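You operate a simulated robot arm through the tools that you are given. There is no shell and no other tool.

Carry out the task below with a simulated robot arm. There is one attempt and no reset: what you move stays moved.

Task
Put things in order on the clear end of the stock bench. At the end: the purple burnisher stands on top of the brown felt block; the yellow brush from the clear end of the stock bench stands where the white pad stood; the blue pad stands on top of the green suncatcher (marked "LEAD 45 cm"); the white pad stands where the blue pad stood; whatever was shut is shut again. Leave all else as you found it, and nothing knocked over.

Only the result counts: the job must be done as asked and must still hold three seconds after the hand-in. Knocking over, shifting, dropping, spilling or breaking anything else fails it.

Robot
A 7-joint arm with a two-finger parallel gripper, fixed in place. Base frame: the origin is at the foot of the arm, x ahead of it, y to its left, z up; the work surface is at about z = 0.9. Lengths are in m, angles in degrees, forces in N, time in s.
With the tool pointing down near the work surface it reaches from about 0.1 to 0.64 m from the base axis. Its first joint turns from -66.0 to 66.0 degrees. Payload 1.57 kg.
The TCP is the grasp point between the finger pads, 0.03 m short of the fingertips. In the tool frame z runs along the fingers and y along their closing line. The gripper opens to 0.08 m. The fingers are 0.017 m wide and 0.012 m thick; the gripper's body (0.04 by 0.082 m) begins 0.08 m behind the TCP.
Orientation is that of the tool frame in the base frame, as [roll, pitch, yaw] about the fixed x, y, z axes, in that order (R = Rz(yaw) Ry(pitch) Rx(roll)). With the fingers straight down and closing along the base's y, the tool's x points along the base's -x, its y along +y and its z along -z.

Tools
- The arm moves only by the tool arm_command. Its argument "commands" is a list of rows, each an object of numbers (a shift or turn left out is 0, a gripper value left out holds the last): "tx", "ty", "tz": the shift along the base's x, y, z in units of 30 mm (1.0 is 30 mm); "wx", "wy", "wz": the turn, a rotation vector about the base's x, y, z in units of 4 degrees (1.0 is 4 degrees); "grip": the closure, from 0 (fully open) to 1 (shut). In form: [{"tx": .., "ty": .., "tz": .., "wx": .., "wy": .., "wz": .., "grip": ..}, ...]. A call has 1 to 20 rows; each row shifts and turns the commanded pose from where the row before left it. A call with a number of a shift or a turn outside -1 to 1 is refused whole. Each row takes 0.2 s and may step no farther than 0.05 m and 8.6 degrees from the row before; otherwise, or with a gripper value out of range, the whole call is refused. Where a pose cannot be reached the arm comes as near as it can. A force on the tool above 40 N (or 10 N above the force at the start of the call, whichever is more), or a blocked arm, ends the call early, and 0.2 s more pass. The fingers move at their own pace (about 0.072 m/s each) and stop on an object; they squeeze with about 31 N. The grip force told is the motor's: it shows also when the fingers shut on nothing. Time passes only in rows, and 0.2 s behind the last, so rows that do not move let the fingers close. The reply holds the time, the measured pose of the TCP, the force on the tool along the base axes, the opening and the grip force, in the units named above and with some noise, with the torque about the TCP (base axes, N m) and any sound that the robot's microphone picked up.
- Cameras (640 x 400 px; columns grow to the right, rows downward): "scene" is fixed at [0.0636, 0.4389, 1.4316]; the picture's right is [-0.68, -0.73, 0.00], its down [-0.37, 0.34, -0.86] and it looks along [0.63, -0.59, -0.50] (base axes); focal length 328 px, centre (320, 200). "wrist" rides on the gripper at [0.072, -0.007, -0.122] in the tool frame; the picture's right is [0.09, 1.00, 0.00], its down [-0.84, 0.08, -0.54] and it looks along [-0.54, 0.05, 0.84] (tool axes); focal length 238 px, centre (320, 200). There is no depth. A picture from a camera that has moved, and an enlarged one, comes with that camera's place and axes in the base frame and with its lens.
- get_image(camera): a new picture of that camera. No time passes.
- enlarge(camera, box): a new picture of the part [left, top, right, bottom] of that camera's present view, enlarged. No time passes.
- close_job(): hands the job in; it is judged then, once.

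Nothing tells you positions but the pictures and the camera data. Unless the task says otherwise, let go and move clear before handing in.

The tools are called as a command line: name --argument value ..., lists and objects as JSON in quotes. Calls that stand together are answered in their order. arm_command: Moves the arm, as the interface text tells. Its arguments: {"type":"object","properties":{"commands":{"type":"array","items":{"type":"object","properties":{"tx":{"type":"number"},"ty":{"type":"number"},"tz":{"type":"number"},"wx":{"type":"number"},"wy":{"type":"number"},"wz":{"type":"number"},"grip":{"type":"number"}}}}},"required":["commands"]} The other tools are called the same way: get_image (camera) takes a picture; enlarge (camera, box) takes an enlarged picture of a part of a camera's view; close_job () hands the job in.

At the start:

```text
time_s: 0.0
ee_pos: [0.3541, -0.0318, 1.2002]
ee_rot: [180.0, 0.0, 179.9]
ft_force: [-0.7, -0.6, -0.7]
ft_torque: [0.0, -0.02, -0.01]
width: 0.08
grasp_force: 0.2
```

scene: 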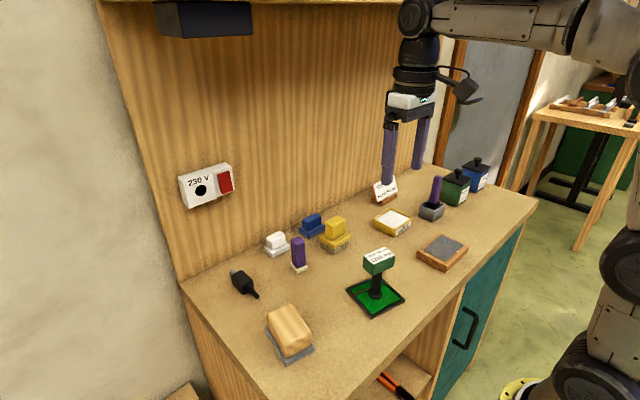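
wrist: 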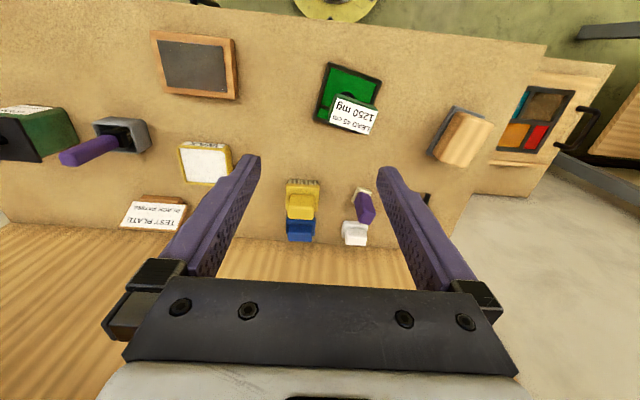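

I see a bench with a white pad, a blue pad, a yellow brush, a purple burnisher and a green suncatcher-like stand, plus some other objects. I'll take closer looks before moving.

enlarge --camera "scene" --box '[220, 190, 380, 290]'

enlarge --camera "scene" --box '[320, 230, 480, 330]'

enlarge --camera "scene" --box '[360, 150, 520, 250]'

enlarge --camera "scene" --box '[180, 260, 340, 360]'

enlarge --camera "wrist" --box '[240, 150, 480, 300]'

enlarge --camera "wrist" --box '[300, 40, 620, 240]'

enlarge --camera "wrist" --box '[0, 20, 320, 220]'

```text
4.00 times, centred on (300, 240) of scene
camera zoom: at [0.0636, 0.4389, 1.4316], right [-0.68, -0.73, 0.0], down [-0.37, 0.34, -0.86], along [0.63, -0.59, -0.5], focal length 1314 px, centre (400, 40)
```

zoom: 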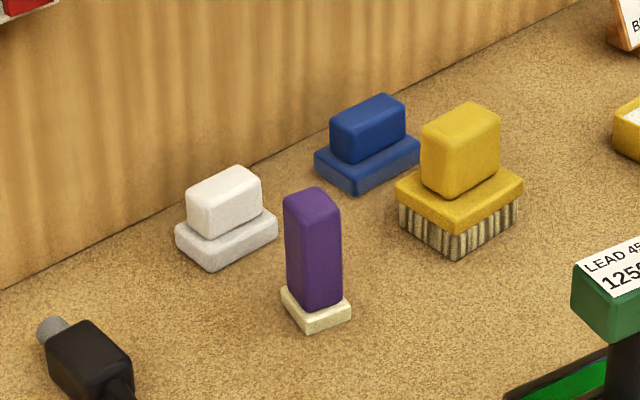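

```text
4.00 times, centred on (400, 280) of scene
camera zoom: at [0.0636, 0.4389, 1.4316], right [-0.68, -0.73, 0.0], down [-0.37, 0.34, -0.86], along [0.63, -0.59, -0.5], focal length 1314 px, centre (0, -120)
```

zoom: 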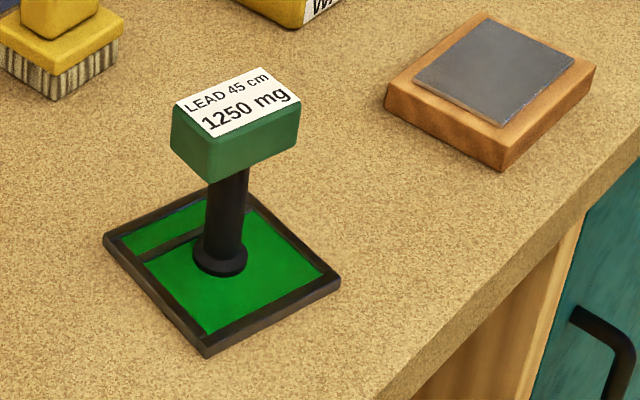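

```text
4.00 times, centred on (440, 200) of scene
camera zoom: at [0.0636, 0.4389, 1.4316], right [-0.68, -0.73, 0.0], down [-0.37, 0.34, -0.86], along [0.63, -0.59, -0.5], focal length 1314 px, centre (-160, 200)
```

zoom: 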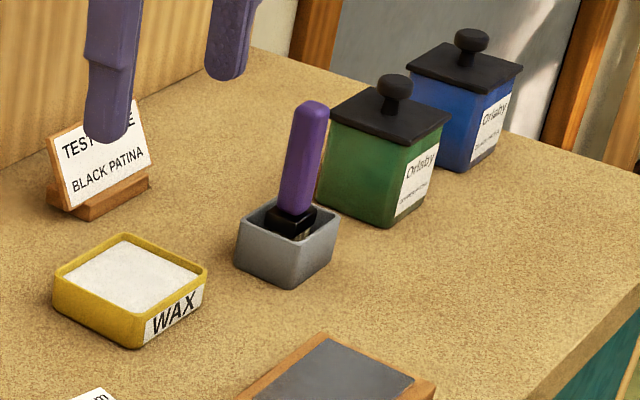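

```text
4.00 times, centred on (260, 310) of scene
camera zoom: at [0.0636, 0.4389, 1.4316], right [-0.68, -0.73, 0.0], down [-0.37, 0.34, -0.86], along [0.63, -0.59, -0.5], focal length 1314 px, centre (560, -240)
```

zoom: 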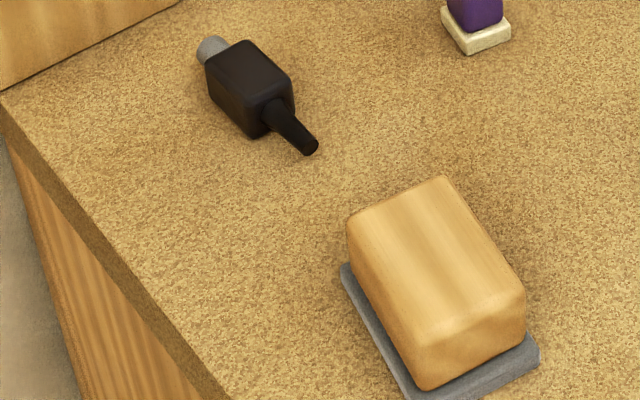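

```text
2.67 times, centred on (360, 225) of wrist
camera zoom: at [0.2829, -0.0396, 1.3222], right [-0.09, 1.0, 0.0], down [0.84, 0.08, 0.54], along [0.54, 0.05, -0.84], focal length 636 px, centre (213, 133)
```

zoom: 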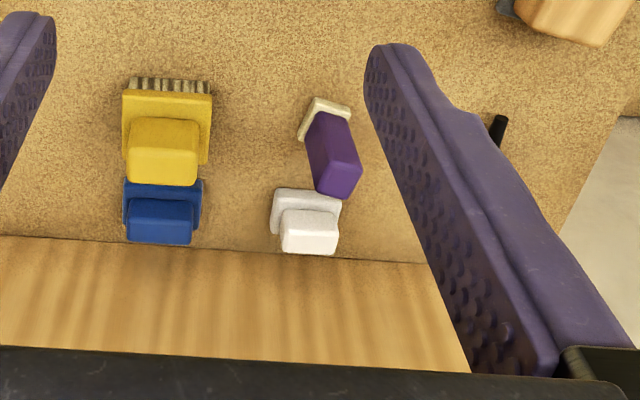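

```text
2.00 times, centred on (460, 140) of wrist
camera zoom: at [0.2829, -0.0396, 1.3222], right [-0.09, 1.0, 0.0], down [0.84, 0.08, 0.54], along [0.54, 0.05, -0.84], focal length 477 px, centre (40, 320)
```

zoom: 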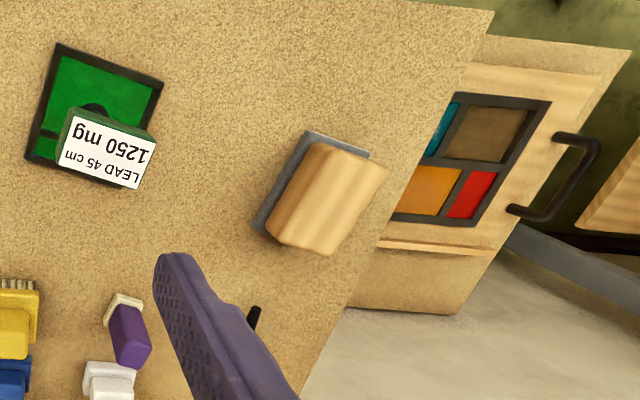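

```text
2.00 times, centred on (160, 120) of wrist
camera zoom: at [0.2829, -0.0396, 1.3222], right [-0.09, 1.0, 0.0], down [0.84, 0.08, 0.54], along [0.54, 0.05, -0.84], focal length 477 px, centre (640, 360)
```

zoom: 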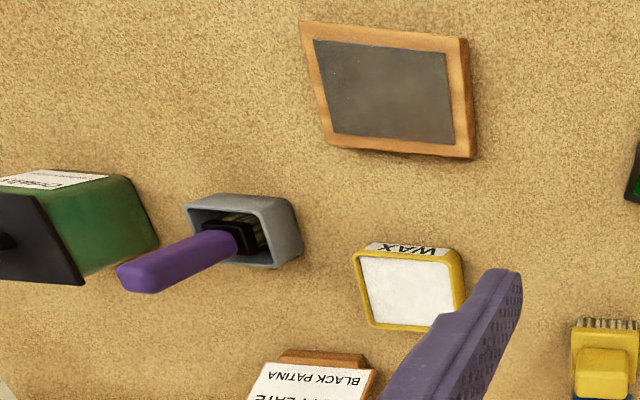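

The bench top is in view, and I've estimated rough positions from the two cameras. I'll bring the wrist camera over the left-hand block first, because I need to know which object is the brown felt block.

arm_command --commands '[{"tx": -0.3, "ty": 0.9, "tz": -0.3, "grip": 0}, {"tx": -0.3, "ty": 0.9, "tz": -0.3}, {"tx": -0.3, "ty": 0.9, "tz": -0.3}, {"tx": -0.3, "ty": 0.9, "tz": -0.3}, {"tx": -0.3, "ty": 0.9, "tz": -0.3}, {"tx": -0.3, "ty": 0.9, "tz": -0.3}, {"tx": -0.3, "ty": 0.9, "tz": -0.3}, {"tx": -0.3, "ty": 0.9, "tz": -0.3}]'

get_image --camera "wrist"

get_image --camera "scene"

```text
time_s: 1.8
ee_pos: [0.2814, 0.1849, 1.1282]
ee_rot: [-180.0, -0.1, 180.0]
ft_force: [-0.2, 0.6, -0.7]
ft_torque: [0.0, -0.01, -0.03]
width: 0.0798
grasp_force: 0.1
```

```text
taken
camera wrist: at [0.2104, 0.1767, 1.251], right [-0.09, 1.0, 0.0], down [0.84, 0.08, 0.54], along [0.54, 0.05, -0.84], focal length 238 px, centre (320, 200)
```

wrist: 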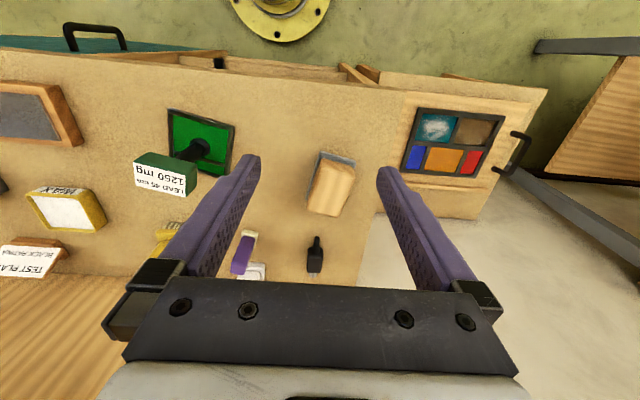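

```text
taken
```

scene: 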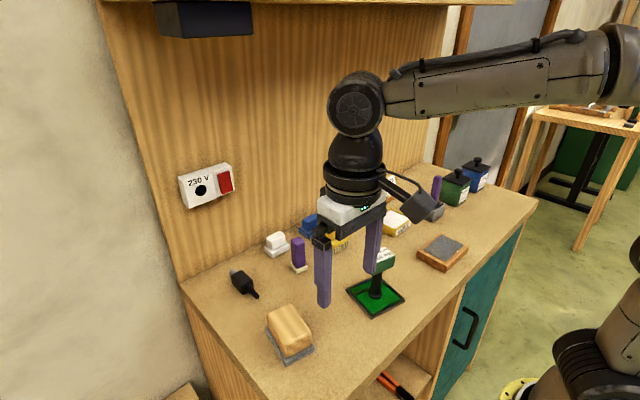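

The tan block with the grey sole and the stained-glass door are now visible. I'll zoom in on them.

enlarge --camera "wrist" --box '[260, 80, 420, 280]'

enlarge --camera "wrist" --box '[100, 80, 260, 280]'

enlarge --camera "wrist" --box '[200, 30, 560, 230]'

enlarge --camera "wrist" --box '[0, 10, 160, 290]'

enlarge --camera "scene" --box '[340, 300, 560, 400]'

enlarge --camera "scene" --box '[520, 60, 640, 140]'

```text
2.00 times, centred on (340, 180) of wrist
camera zoom: at [0.2104, 0.1767, 1.251], right [-0.09, 1.0, 0.0], down [0.84, 0.08, 0.54], along [0.54, 0.05, -0.84], focal length 477 px, centre (280, 240)
```

zoom: 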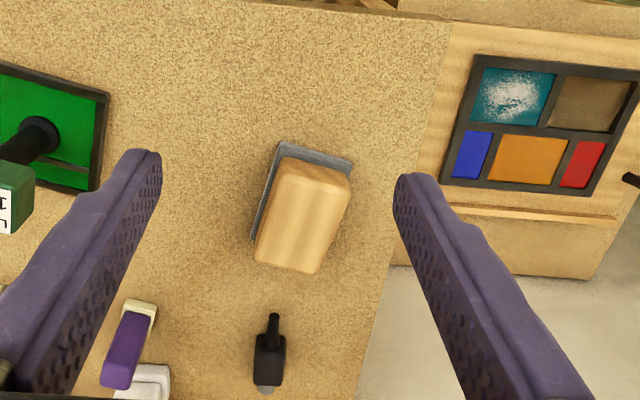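

```text
2.00 times, centred on (180, 180) of wrist
camera zoom: at [0.2104, 0.1767, 1.251], right [-0.09, 1.0, 0.0], down [0.84, 0.08, 0.54], along [0.54, 0.05, -0.84], focal length 477 px, centre (600, 240)
```

zoom: 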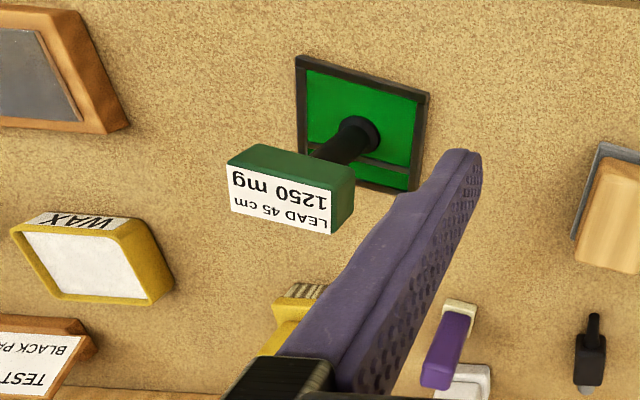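

```text
1.78 times, centred on (380, 130) of wrist
camera zoom: at [0.2104, 0.1767, 1.251], right [-0.09, 1.0, 0.0], down [0.84, 0.08, 0.54], along [0.54, 0.05, -0.84], focal length 424 px, centre (213, 324)
```

zoom: 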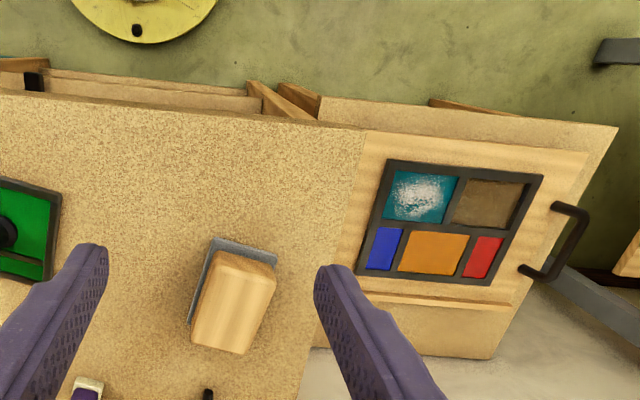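

```text
1.43 times, centred on (80, 150) of wrist
camera zoom: at [0.2104, 0.1767, 1.251], right [-0.09, 1.0, 0.0], down [0.84, 0.08, 0.54], along [0.54, 0.05, -0.84], focal length 340 px, centre (663, 271)
```

zoom: 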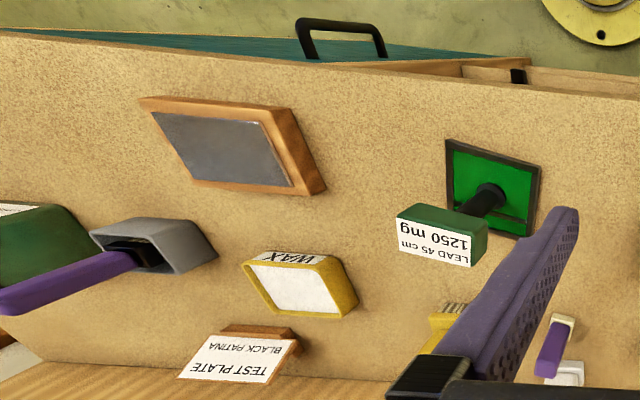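

```text
2.91 times, centred on (450, 350) of scene
camera zoom: at [0.0636, 0.4389, 1.4316], right [-0.68, -0.73, 0.0], down [-0.37, 0.34, -0.86], along [0.63, -0.59, -0.5], focal length 955 px, centre (-58, -236)
```

zoom: 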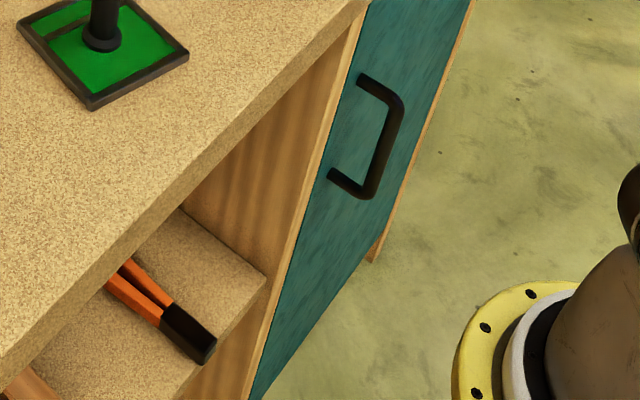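

```text
5.00 times, centred on (580, 100) of scene
camera zoom: at [0.0636, 0.4389, 1.4316], right [-0.68, -0.73, 0.0], down [-0.37, 0.34, -0.86], along [0.63, -0.59, -0.5], focal length 1642 px, centre (-980, 700)
```

zoom: 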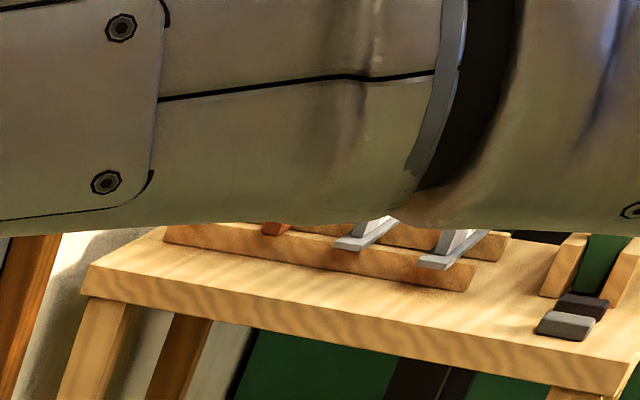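

The tan block clearly has a grey felt sole. I'll check the grey-topped brown item on the right up close before settling which one is the felt block.

arm_command --commands '[{"tx": -0.2, "ty": -1}, {"tx": -0.2, "ty": -1}, {"tx": -0.2, "ty": -1}, {"tx": -0.2, "ty": -1}, {"tx": -0.2, "ty": -1}, {"tx": -0.2, "ty": -1}, {"tx": -0.2, "ty": -1}, {"tx": -0.2, "ty": -1}, {"tx": -0.2, "ty": -1}, {"tx": -0.2, "ty": -1}, {"tx": -0.2, "ty": -1}, {"tx": -0.2, "ty": -1}, {"tx": -0.2, "ty": -1}]'

get_image --camera "wrist"

enlarge --camera "wrist" --box '[240, 80, 400, 280]'

enlarge --camera "scene" --box '[250, 290, 330, 370]'

enlarge --camera "scene" --box '[250, 200, 410, 320]'

```text
time_s: 4.6
ee_pos: [0.2034, -0.2049, 1.1284]
ee_rot: [179.9, 0.0, -179.9]
ft_force: [-0.3, -0.6, 0.8]
ft_torque: [0.03, -0.02, -0.03]
width: 0.0802
grasp_force: 0.0
```

```text
taken
camera wrist: at [0.1329, -0.2139, 1.2499], right [-0.09, 1.0, 0.0], down [0.84, 0.08, 0.54], along [0.54, 0.05, -0.84], focal length 238 px, centre (320, 200)
```

wrist: 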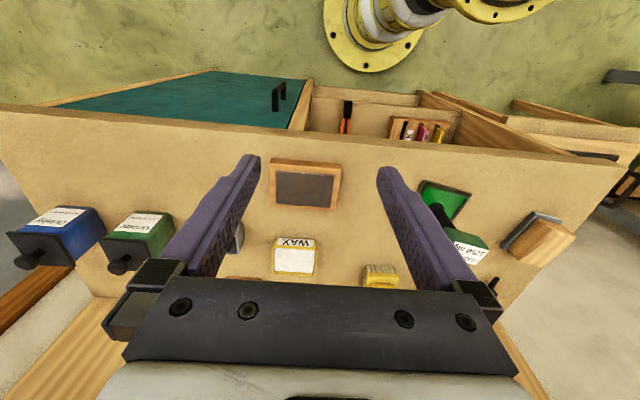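

```text
2.00 times, centred on (320, 180) of wrist
camera zoom: at [0.1329, -0.2139, 1.2499], right [-0.09, 1.0, 0.0], down [0.84, 0.08, 0.54], along [0.54, 0.05, -0.84], focal length 477 px, centre (320, 240)
```

zoom: 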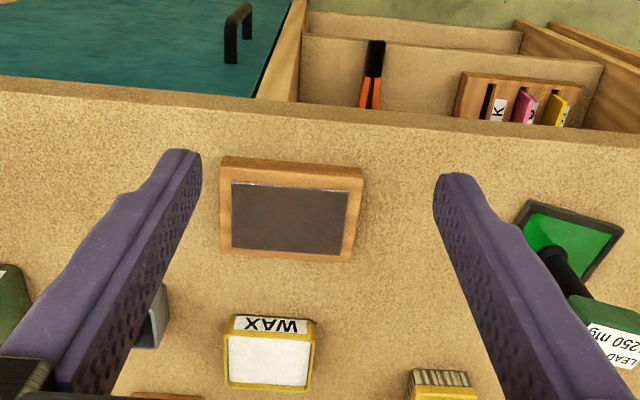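

```text
5.00 times, centred on (290, 330) of scene
camera zoom: at [0.0636, 0.4389, 1.4316], right [-0.68, -0.73, 0.0], down [-0.37, 0.34, -0.86], along [0.63, -0.59, -0.5], focal length 1642 px, centre (470, -450)
```

zoom: 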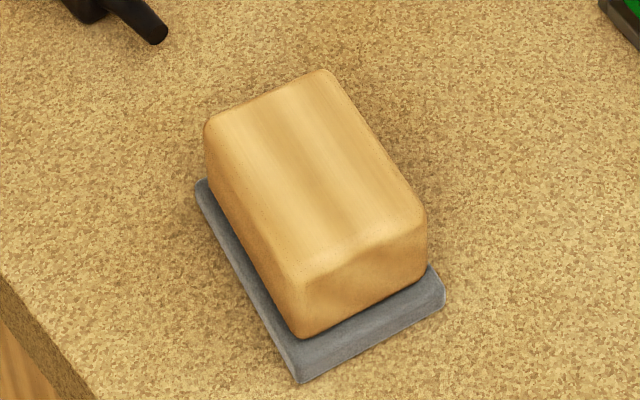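

```text
3.33 times, centred on (330, 260) of scene
camera zoom: at [0.0636, 0.4389, 1.4316], right [-0.68, -0.73, 0.0], down [-0.37, 0.34, -0.86], along [0.63, -0.59, -0.5], focal length 1095 px, centre (287, 0)
```

zoom: 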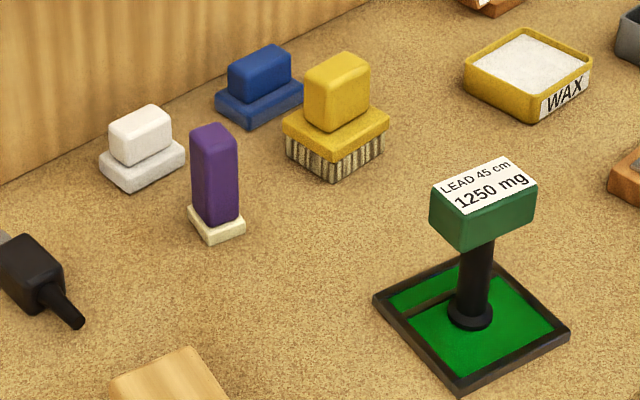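

I take the tan block with the grey felt sole, at about (0.39, 0.21), to be the brown felt block. The other item is a dark plate set in a wooden tray. Next I'll look at the burnisher from nearby.

arm_command --commands '[{"tx": 0.8, "ty": 0.92, "tz": 0}, {"tx": 0.8, "ty": 0.92, "tz": 0}, {"tx": 0.8, "ty": 0.92, "tz": 0}, {"tx": 0.8, "ty": 0.92, "tz": 0}, {"tx": 0.8, "ty": 0.92, "tz": 0}, {"tx": 0.8, "ty": 0.92, "tz": 0}, {"tx": 0.8, "ty": 0.92, "tz": 0}, {"tx": 0.8, "ty": 0.92, "tz": 0}, {"tx": 0.8, "ty": 0.92, "tz": -0.5}, {"tx": 0.8, "ty": 0.92, "tz": -0.5}]'

get_image --camera "wrist"

enlarge --camera "wrist" --box '[220, 100, 420, 290]'

```text
time_s: 6.8
ee_pos: [0.444, 0.069, 1.099]
ee_rot: [179.9, 0.0, 179.9]
ft_force: [0.6, -0.5, 0.1]
ft_torque: [0.0, 0.01, 0.0]
width: 0.0799
grasp_force: 0.1
```

```text
taken
camera wrist: at [0.3729, 0.0622, 1.22], right [-0.09, 1.0, 0.0], down [0.84, 0.08, 0.54], along [0.54, 0.05, -0.84], focal length 238 px, centre (320, 200)
```

wrist: 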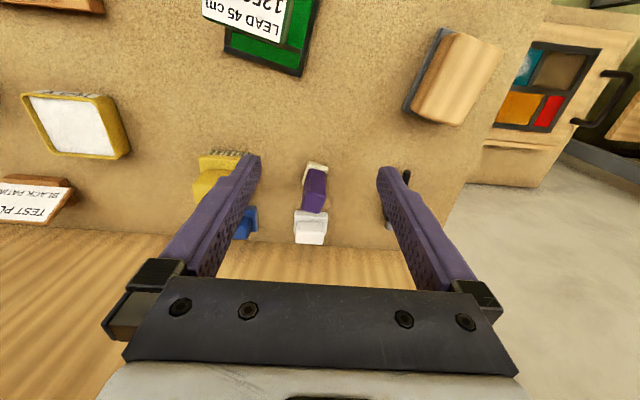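

```text
2.11 times, centred on (320, 195) of wrist
camera zoom: at [0.3729, 0.0622, 1.22], right [-0.09, 1.0, 0.0], down [0.84, 0.08, 0.54], along [0.54, 0.05, -0.84], focal length 502 px, centre (320, 210)
```

zoom: 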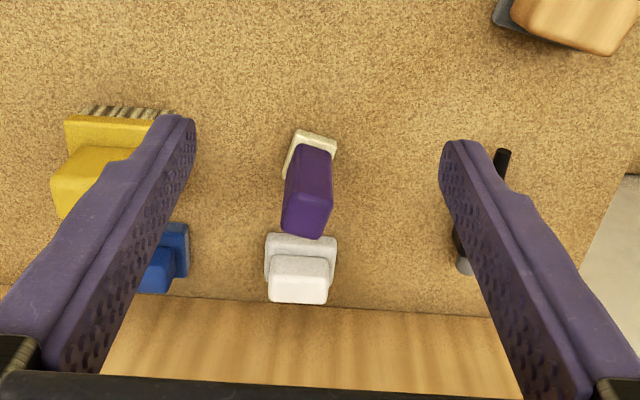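

The burnisher is near the centre of the wrist view. I'll zoom in tightly to read its edges and yaw.

enlarge --camera "wrist" --box '[280, 140, 360, 260]'

enlarge --camera "scene" --box '[255, 215, 335, 275]'

enlarge --camera "scene" --box '[290, 205, 370, 265]'

get_image --camera "scene"

```text
3.33 times, centred on (320, 200) of wrist
camera zoom: at [0.3729, 0.0622, 1.22], right [-0.09, 1.0, 0.0], down [0.84, 0.08, 0.54], along [0.54, 0.05, -0.84], focal length 794 px, centre (320, 200)
```

zoom: 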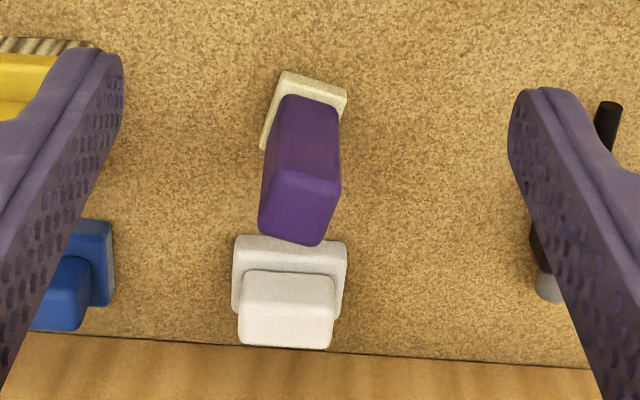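

```text
6.67 times, centred on (295, 245) of scene
camera zoom: at [0.0636, 0.4389, 1.4316], right [-0.68, -0.73, 0.0], down [-0.37, 0.34, -0.86], along [0.63, -0.59, -0.5], focal length 2189 px, centre (487, -100)
```

zoom: 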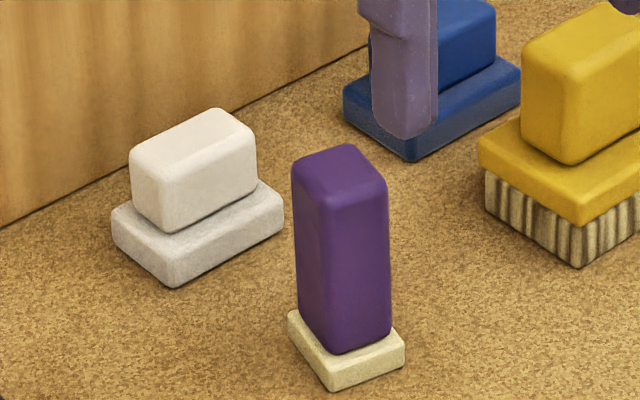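

```text
6.67 times, centred on (330, 235) of scene
camera zoom: at [0.0636, 0.4389, 1.4316], right [-0.68, -0.73, 0.0], down [-0.37, 0.34, -0.86], along [0.63, -0.59, -0.5], focal length 2189 px, centre (253, -33)
```

zoom: 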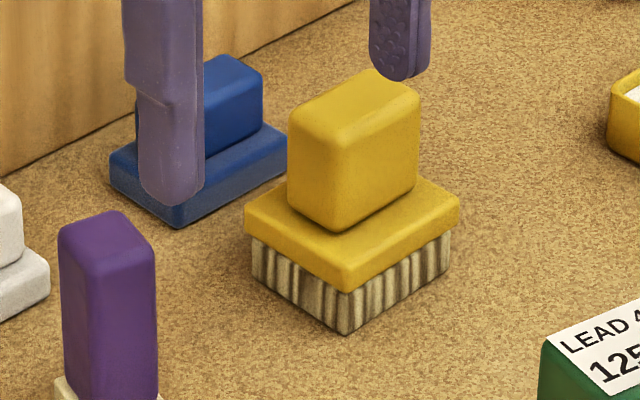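

```text
taken
```

scene: 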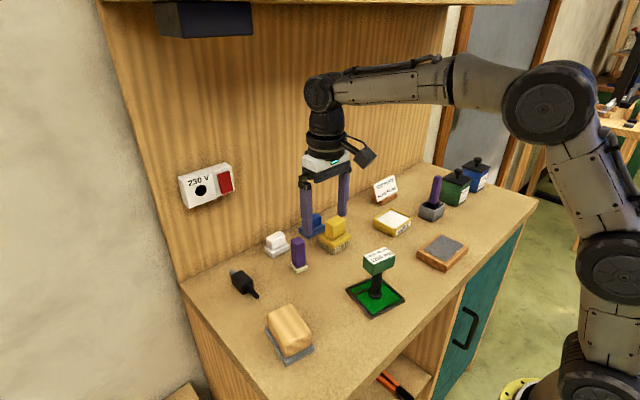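

The burnisher stands about 8 cm tall, with its handle centred near (0.533, 0.069) and yawed about -9°. The felt block top is near (0.395, 0.207, 0.943). I'll move above the burnisher and turn the fingers to match.

arm_command --commands '[{"tx": 0.73, "tz": -0.3, "wz": -0.56}, {"tx": 0.73, "tz": -0.3, "wz": -0.56}, {"tx": 0.73, "tz": -0.3, "wz": -0.56}, {"tx": 0.73, "tz": -0.3, "wz": -0.56}]'

get_image --camera "wrist"

enlarge --camera "wrist" --box '[220, 120, 420, 290]'

enlarge --camera "scene" --box '[220, 160, 380, 290]'

```text
time_s: 7.8
ee_pos: [0.5312, 0.0711, 1.0638]
ee_rot: [-180.0, 0.0, 171.0]
ft_force: [-0.4, -0.5, 0.2]
ft_torque: [-0.02, -0.04, 0.0]
width: 0.0799
grasp_force: 0.0
```

```text
taken
camera wrist: at [0.4601, 0.0733, 1.1845], right [0.06, 1.0, 0.0], down [0.84, -0.05, 0.54], along [0.54, -0.04, -0.84], focal length 238 px, centre (320, 200)
```

wrist: 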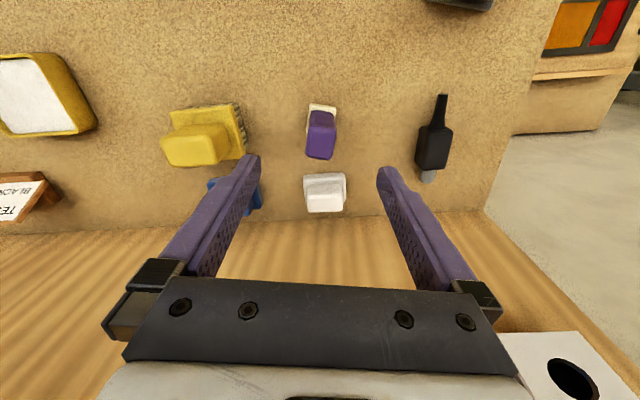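

```text
2.35 times, centred on (320, 205) of wrist
camera zoom: at [0.4601, 0.0733, 1.1845], right [0.06, 1.0, 0.0], down [0.84, -0.05, 0.54], along [0.54, -0.04, -0.84], focal length 561 px, centre (320, 188)
```

zoom: 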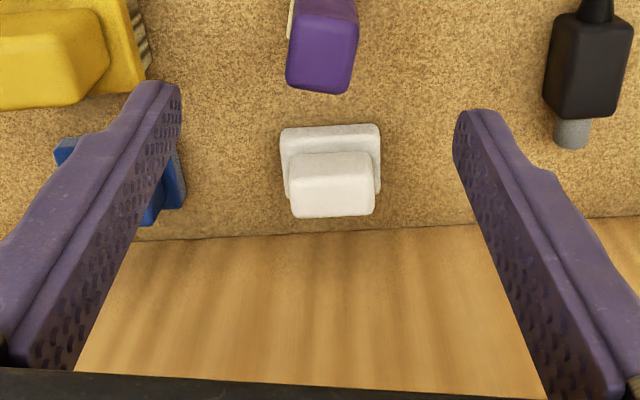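

```text
3.08 times, centred on (300, 225) of scene
camera zoom: at [0.0636, 0.4389, 1.4316], right [-0.68, -0.73, 0.0], down [-0.37, 0.34, -0.86], along [0.63, -0.59, -0.5], focal length 1010 px, centre (382, 123)
```

zoom: 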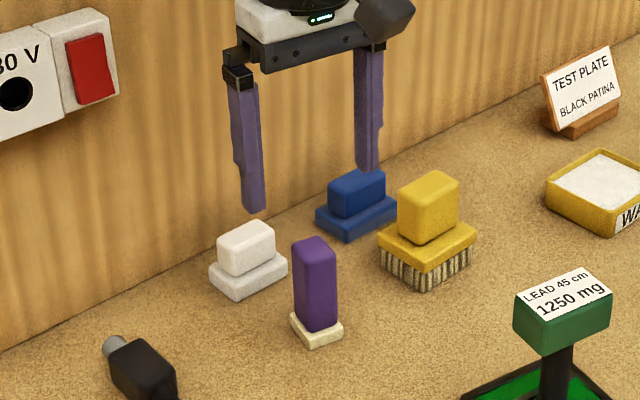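

The burnisher sits centred between the open fingers, with the TCP within 3 mm of its axis. I'll lower over the handle.

arm_command --commands '[{"tx": 0.05, "ty": -0.05, "tz": -0.9}, {"tx": 0.05, "tz": -0.9}, {"tz": -0.9}, {"tz": -0.9}, {"tz": 0}]'

get_image --camera "wrist"

enlarge --camera "scene" --box '[220, 190, 380, 290]'

```text
time_s: 9.0
ee_pos: [0.5335, 0.0686, 0.9537]
ee_rot: [-180.0, 0.1, 171.0]
ft_force: [1.0, -0.5, 0.5]
ft_torque: [0.01, 0.02, -0.01]
width: 0.0803
grasp_force: 0.0
```

```text
taken
camera wrist: at [0.4629, 0.0724, 1.076], right [0.06, 1.0, 0.0], down [0.84, -0.05, 0.54], along [0.54, -0.03, -0.84], focal length 238 px, centre (320, 200)
```

wrist: 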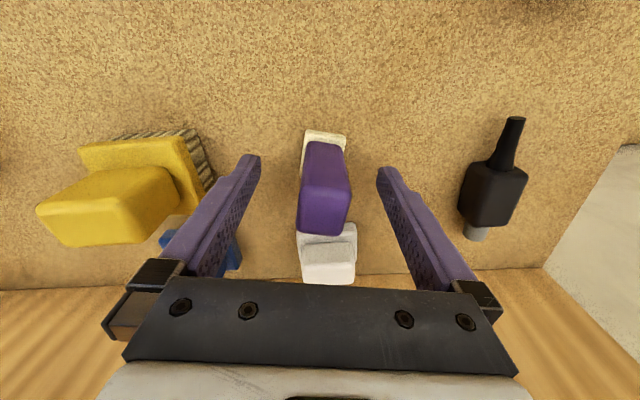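

```text
4.00 times, centred on (300, 240) of scene
camera zoom: at [0.0636, 0.4389, 1.4316], right [-0.68, -0.73, 0.0], down [-0.37, 0.34, -0.86], along [0.63, -0.59, -0.5], focal length 1314 px, centre (400, 40)
```

zoom: 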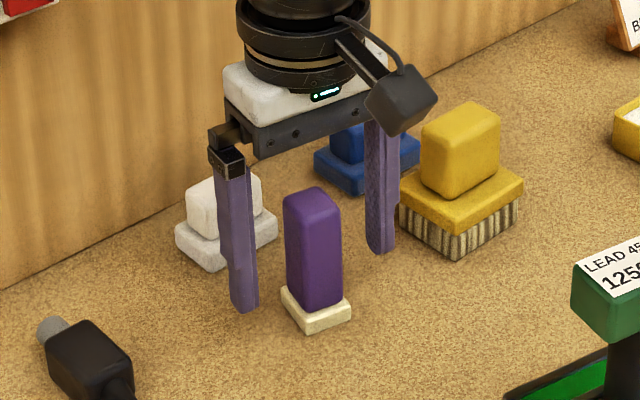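

The fingertips straddle the handle and the alignment checks out in both views. I'll close the gripper now.

arm_command --commands '[{"grip": 0.5}, {"grip": 0.6}, {"grip": 1}, {"grip": 1}, {"grip": 1}, {"grip": 1}]'

get_image --camera "wrist"

enlarge --camera "scene" --box '[220, 190, 380, 290]'

```text
time_s: 10.4
ee_pos: [0.535, 0.0689, 0.9544]
ee_rot: [180.0, 0.1, 171.1]
ft_force: [0.3, -0.4, 0.4]
ft_torque: [-0.01, -0.04, 0.02]
width: 0.0251
grasp_force: 31.4
```

```text
taken
camera wrist: at [0.463, 0.0725, 1.0765], right [0.06, 1.0, 0.0], down [0.84, -0.05, 0.54], along [0.54, -0.03, -0.84], focal length 238 px, centre (320, 200)
```

wrist: 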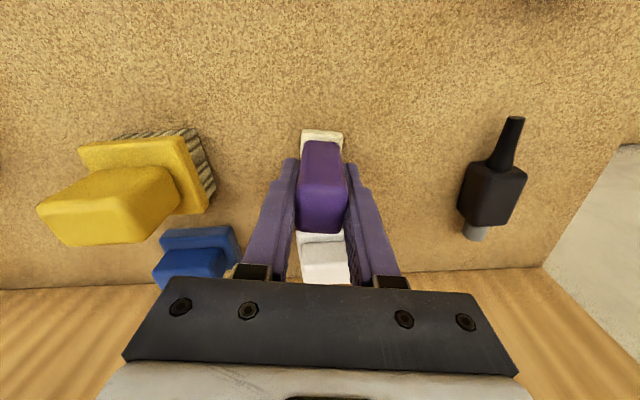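

```text
4.00 times, centred on (300, 240) of scene
camera zoom: at [0.0636, 0.4389, 1.4316], right [-0.68, -0.73, 0.0], down [-0.37, 0.34, -0.86], along [0.63, -0.59, -0.5], focal length 1314 px, centre (400, 40)
```

zoom: 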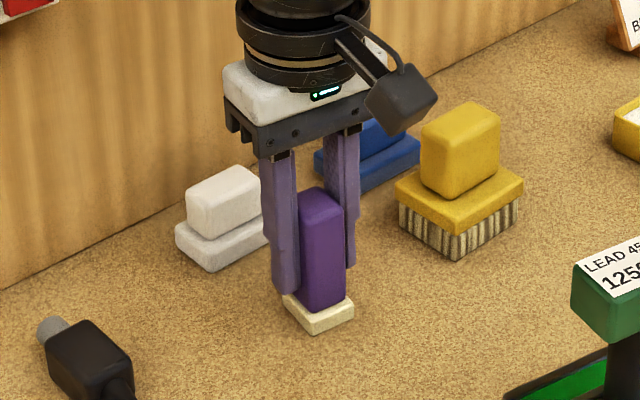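

The burnisher is gripped at 25 mm width. I'll lift it and carry it over to the felt block.

arm_command --commands '[{"tz": 0.3}, {"tz": 0.8}, {"tz": 1}, {"tz": 1}, {"tz": 1}, {"tx": -0.8, "ty": 0.75}, {"tx": -0.8, "ty": 0.75}, {"tx": -0.8, "ty": 0.75}, {"tx": -0.8, "ty": 0.75}, {"tx": -0.8, "ty": 0.75}, {"tx": -0.6, "ty": 0.75}, {"tz": 0}]'

get_image --camera "wrist"

get_image --camera "scene"

enlarge --camera "wrist" --box '[240, 80, 420, 260]'

enlarge --camera "scene" --box '[220, 240, 380, 370]'

```text
time_s: 13.0
ee_pos: [0.3952, 0.2039, 1.0761]
ee_rot: [180.0, 0.1, 171.1]
ft_force: [0.4, -1.2, -1.1]
ft_torque: [0.01, -0.03, 0.02]
width: 0.0254
grasp_force: 31.1
```

```text
taken
camera wrist: at [0.3247, 0.2073, 1.1988], right [0.06, 1.0, 0.0], down [0.84, -0.05, 0.54], along [0.54, -0.03, -0.84], focal length 238 px, centre (320, 200)
```

wrist: 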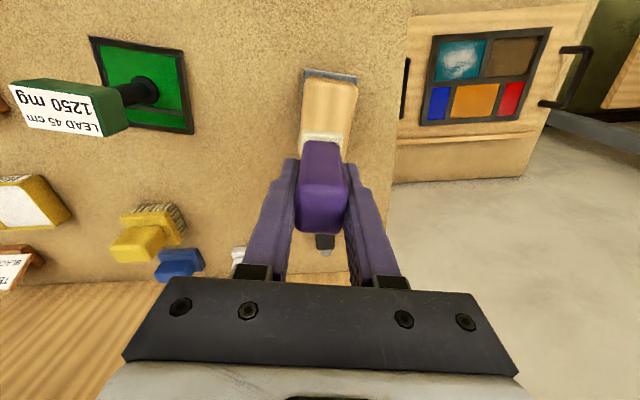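

```text
taken
```

scene: 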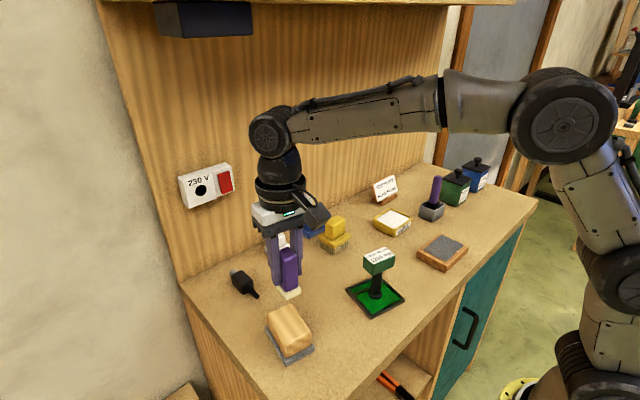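

```text
2.22 times, centred on (330, 170) of wrist
camera zoom: at [0.3247, 0.2073, 1.1988], right [0.06, 1.0, 0.0], down [0.84, -0.05, 0.54], along [0.54, -0.03, -0.84], focal length 530 px, centre (298, 267)
```

zoom: 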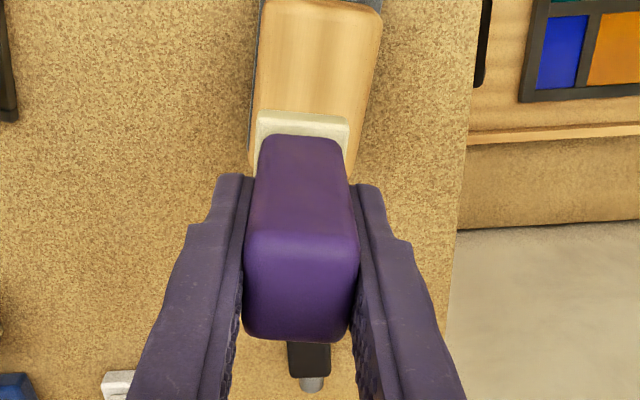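

```text
3.08 times, centred on (300, 305) of scene
camera zoom: at [0.0636, 0.4389, 1.4316], right [-0.68, -0.73, 0.0], down [-0.37, 0.34, -0.86], along [0.63, -0.59, -0.5], focal length 1010 px, centre (382, -123)
```

zoom: 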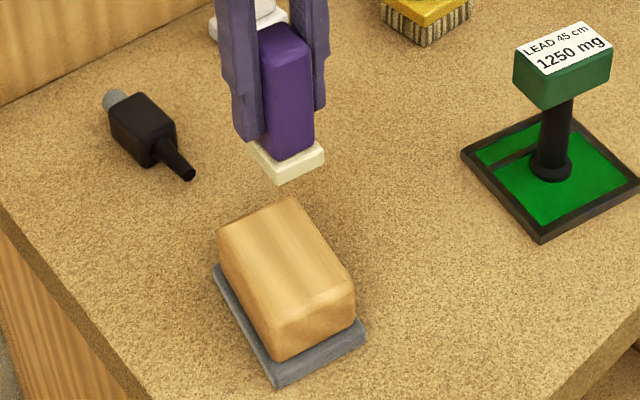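

The burnisher hangs upright above the felt block. I'll lower most of the way and check the gap before contact.

arm_command --commands '[{"ty": 0.1, "tz": -0.7, "wz": -0.25}, {"tz": -0.7, "wz": -0.25}, {"tz": -0.6}, {"tz": 0}]'

enlarge --camera "scene" --box '[240, 250, 340, 370]'

enlarge --camera "wrist" --box '[240, 60, 420, 260]'

```text
time_s: 14.0
ee_pos: [0.3976, 0.2059, 1.0169]
ee_rot: [-180.0, -0.1, 169.1]
ft_force: [0.0, -0.5, -0.8]
ft_torque: [0.01, 0.0, 0.0]
width: 0.0255
grasp_force: 30.8
```

```text
3.33 times, centred on (290, 310) of scene
camera zoom: at [0.0636, 0.4389, 1.4316], right [-0.68, -0.73, 0.0], down [-0.37, 0.34, -0.86], along [0.63, -0.59, -0.5], focal length 1095 px, centre (420, -167)
```

zoom: 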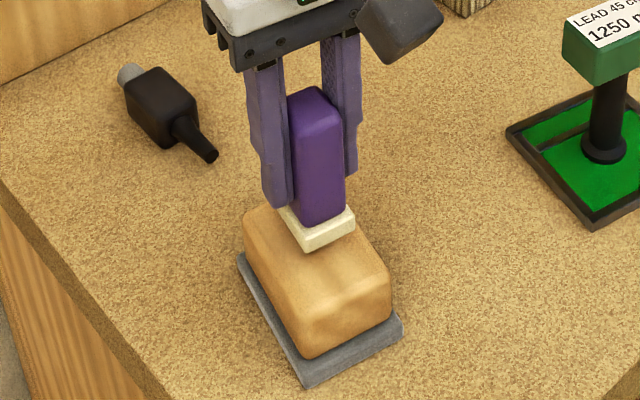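

```text
2.00 times, centred on (330, 160) of wrist
camera zoom: at [0.3255, 0.2126, 1.1389], right [0.1, 1.0, 0.0], down [0.84, -0.08, 0.54], along [0.54, -0.05, -0.84], focal length 477 px, centre (300, 280)
```

zoom: 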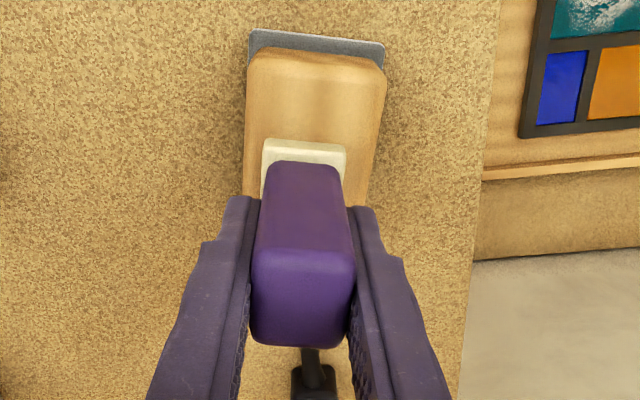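

The gap to the block's top is about 2 cm and the burnisher is well centred. I'll lower it gently in small steps while watching the force.

arm_command --commands '[{"tz": -0.2}, {"tz": -0.2}, {"tz": -0.07}, {"tz": 0}]'

enlarge --camera "scene" --box '[250, 270, 330, 350]'

```text
time_s: 15.0
ee_pos: [0.3964, 0.2068, 1.0045]
ee_rot: [179.9, 0.0, 169.1]
ft_force: [-3.8, -1.7, 12.6]
ft_torque: [-0.08, 0.3, 0.01]
width: 0.0255
grasp_force: 31.0
```

```text
5.00 times, centred on (290, 310) of scene
camera zoom: at [0.0634, 0.4388, 1.4317], right [-0.68, -0.73, 0.0], down [-0.37, 0.34, -0.86], along [0.63, -0.59, -0.5], focal length 1642 px, centre (470, -350)
```

zoom: 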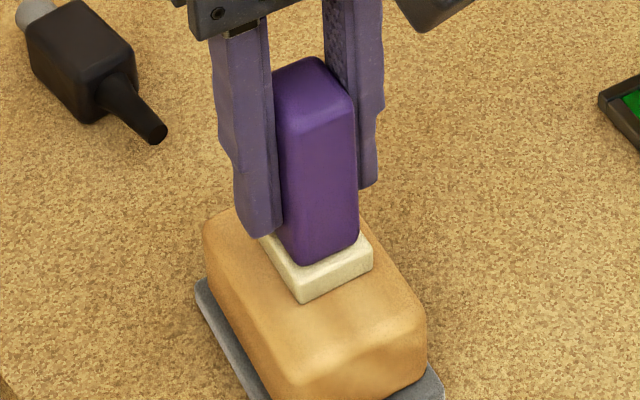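

The burnisher has touched the block top, with about 12 N pressing. I'll ease up slightly to relieve the force, then release.

arm_command --commands '[{"tz": 0.04}, {"tz": 0}]'

```text
time_s: 15.6
ee_pos: [0.3974, 0.2064, 1.0042]
ee_rot: [-180.0, 0.1, 169.1]
ft_force: [0.7, 0.2, 7.2]
ft_torque: [0.0, 0.0, -0.03]
width: 0.0254
grasp_force: 31.4
```

The contact is now even and nearly torque-free. I'll open the fingers gradually and check that it stays put.

arm_command --commands '[{"grip": 0.62}, {"grip": 0.55}, {"grip": 0.4}, {"grip": 0.3}, {"grip": 0.3}]'

enlarge --camera "scene" --box '[250, 250, 330, 350]'

get_image --camera "wrist"

```text
time_s: 16.8
ee_pos: [0.3963, 0.2063, 1.0058]
ee_rot: [-180.0, 0.0, 169.1]
ft_force: [-0.3, -0.1, 0.5]
ft_torque: [0.0, 0.01, 0.01]
width: 0.056
grasp_force: 0.1
```

```text
4.00 times, centred on (290, 300) of scene
camera zoom: at [0.0636, 0.4389, 1.4316], right [-0.68, -0.73, 0.0], down [-0.37, 0.34, -0.86], along [0.63, -0.59, -0.5], focal length 1314 px, centre (440, -200)
```

zoom: 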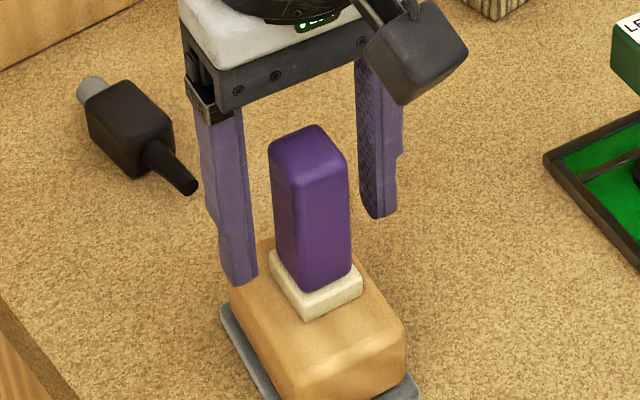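

```text
taken
camera wrist: at [0.3254, 0.2124, 1.1263], right [0.1, 1.0, 0.0], down [0.84, -0.08, 0.54], along [0.54, -0.05, -0.84], focal length 238 px, centre (320, 200)
```

wrist: 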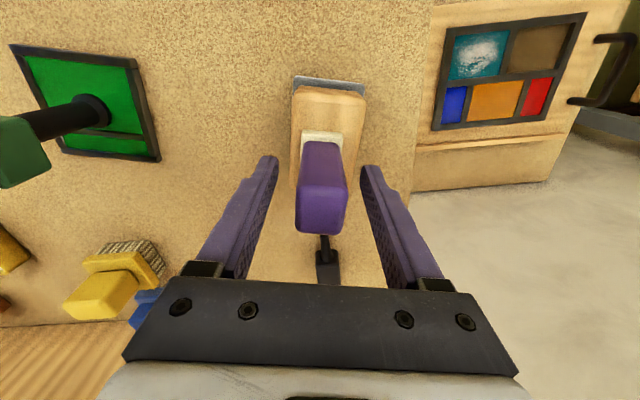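

The burnisher stands squarely on the felt block. I'll rise clear and go over to the blue pad for a close look.

arm_command --commands '[{"tz": 1, "grip": 0.3}, {"tz": 1, "grip": 0.2}, {"tz": 1, "grip": 0}, {"tz": 0.8}, {"tx": 0.57, "ty": -0.98, "wz": 0.3}, {"tx": 0.57, "ty": -0.98, "wz": 0.3}, {"tx": 0.57, "ty": -0.98, "wz": 0.3}, {"tx": 0.57, "ty": -0.98, "wz": 0.3}, {"tx": 0.57, "ty": -0.98, "wz": 0.3}, {"tx": 0.57, "ty": -0.98, "wz": 0.3}, {"tx": 0.57, "ty": -0.98, "wz": 0.3}, {"tx": 0.57, "ty": -0.98, "wz": 0.3}, {"tx": 0.57, "ty": -0.98, "wz": 0.3}, {"tz": -0.7}, {"tz": -0.7}, {"tz": 0}]'

get_image --camera "wrist"

enlarge --camera "wrist" --box '[260, 100, 380, 250]'

get_image --camera "scene"

```text
time_s: 20.2
ee_pos: [0.5505, -0.0564, 1.076]
ee_rot: [-179.9, 0.2, 179.9]
ft_force: [0.4, -0.4, 0.1]
ft_torque: [-0.02, 0.03, -0.04]
width: 0.0799
grasp_force: 0.1
```

```text
taken
camera wrist: at [0.4792, -0.0657, 1.1977], right [-0.09, 1.0, 0.0], down [0.84, 0.08, 0.54], along [0.54, 0.05, -0.84], focal length 238 px, centre (320, 200)
```

wrist: 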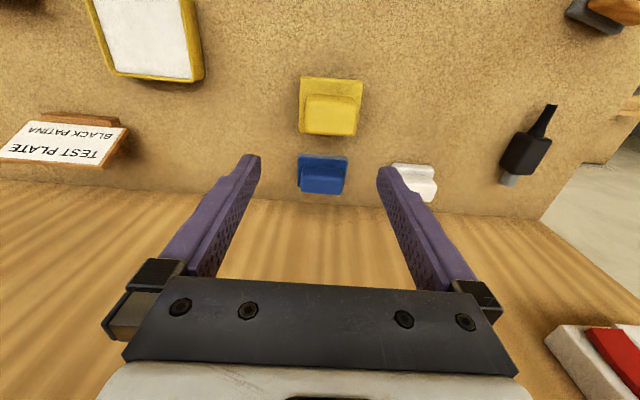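

```text
2.67 times, centred on (320, 175) of wrist
camera zoom: at [0.4792, -0.0657, 1.1977], right [-0.09, 1.0, 0.0], down [0.84, 0.08, 0.54], along [0.54, 0.05, -0.84], focal length 636 px, centre (320, 267)
```

zoom: 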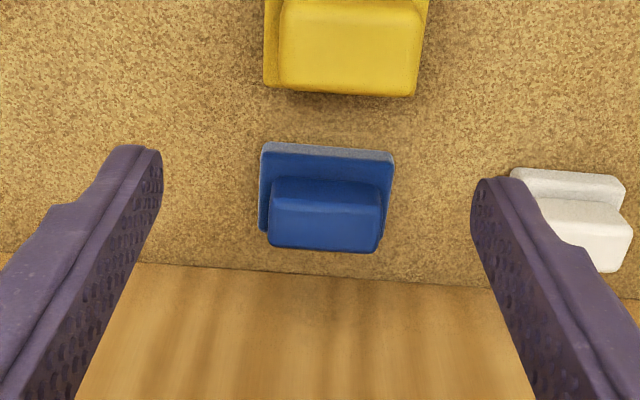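

```text
taken
```

scene: 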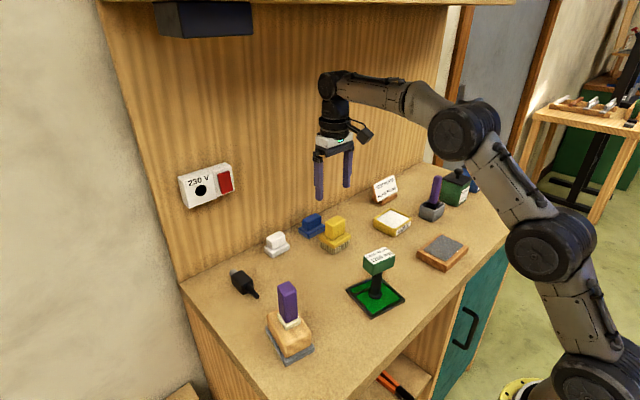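

The blue pad sits at about (0.625, -0.050), square to the base axes, with a handle roughly 52 × 26 mm. I'll move directly above it.

arm_command --commands '[{"tx": 0.83, "ty": 0.07, "tz": 0}, {"tx": 0.83, "ty": 0.07, "tz": -0.3}, {"tx": 0.83, "ty": 0.07, "tz": -0.7}, {"tz": -0.9}, {"tz": -0.7}, {"tz": 0}]'

get_image --camera "wrist"

enlarge --camera "wrist" --box '[220, 80, 420, 260]'

enlarge --camera "scene" --box '[240, 150, 400, 260]'

```text
time_s: 21.6
ee_pos: [0.6076, -0.0508, 1.0004]
ee_rot: [-180.0, 0.1, 179.9]
ft_force: [0.7, -0.5, 0.0]
ft_torque: [0.01, 0.0, -0.04]
width: 0.08
grasp_force: 0.1
out of reach, approached as far as the arm can: row 3
```

```text
taken
camera wrist: at [0.536, -0.0591, 1.1221], right [-0.09, 1.0, 0.0], down [0.84, 0.08, 0.54], along [0.54, 0.05, -0.84], focal length 238 px, centre (320, 200)
```

wrist: 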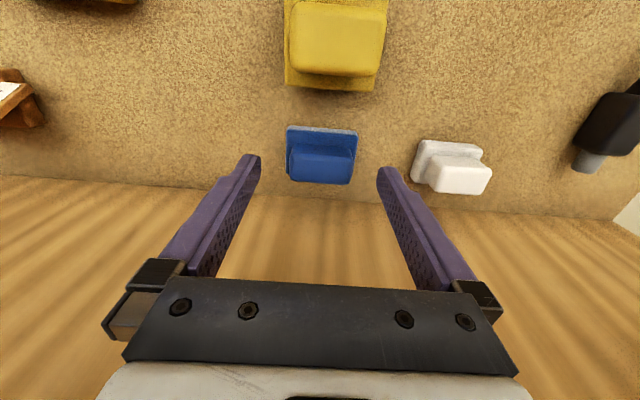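

```text
2.22 times, centred on (320, 170) of wrist
camera zoom: at [0.536, -0.0591, 1.1221], right [-0.09, 1.0, 0.0], down [0.84, 0.08, 0.54], along [0.54, 0.05, -0.84], focal length 530 px, centre (320, 267)
```

zoom: 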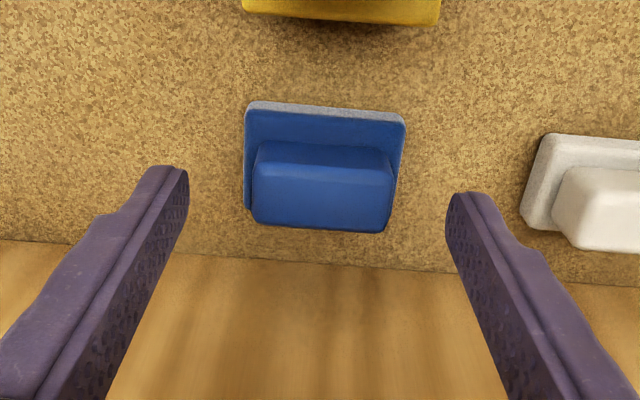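

```text
3.64 times, centred on (320, 205) of scene
camera zoom: at [0.0636, 0.4389, 1.4316], right [-0.68, -0.73, 0.0], down [-0.37, 0.34, -0.86], along [0.63, -0.59, -0.5], focal length 1194 px, centre (320, 182)
```

zoom: 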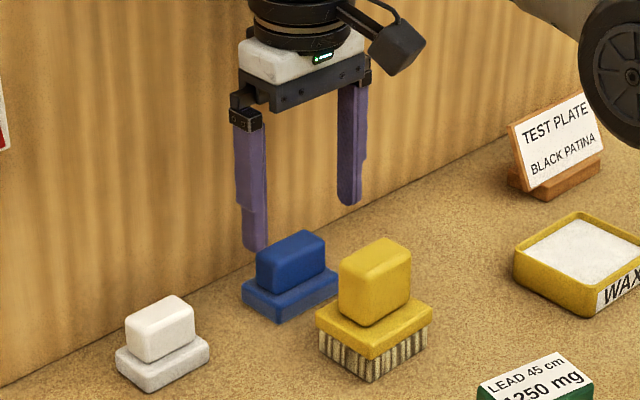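

The arm stopped slightly short at that height, at x ≈ 0.608, while the pad centre is at about x = 0.625. I'll lower a bit and see how far out it reaches.

arm_command --commands '[{"tz": -0.4}, {"tz": -0.3}, {"tz": 0}]'

```text
time_s: 22.4
ee_pos: [0.6073, -0.051, 0.9787]
ee_rot: [-180.0, 0.0, 179.9]
ft_force: [-0.5, 0.1, -0.1]
ft_torque: [0.01, 0.01, 0.0]
width: 0.0798
grasp_force: 0.0
```

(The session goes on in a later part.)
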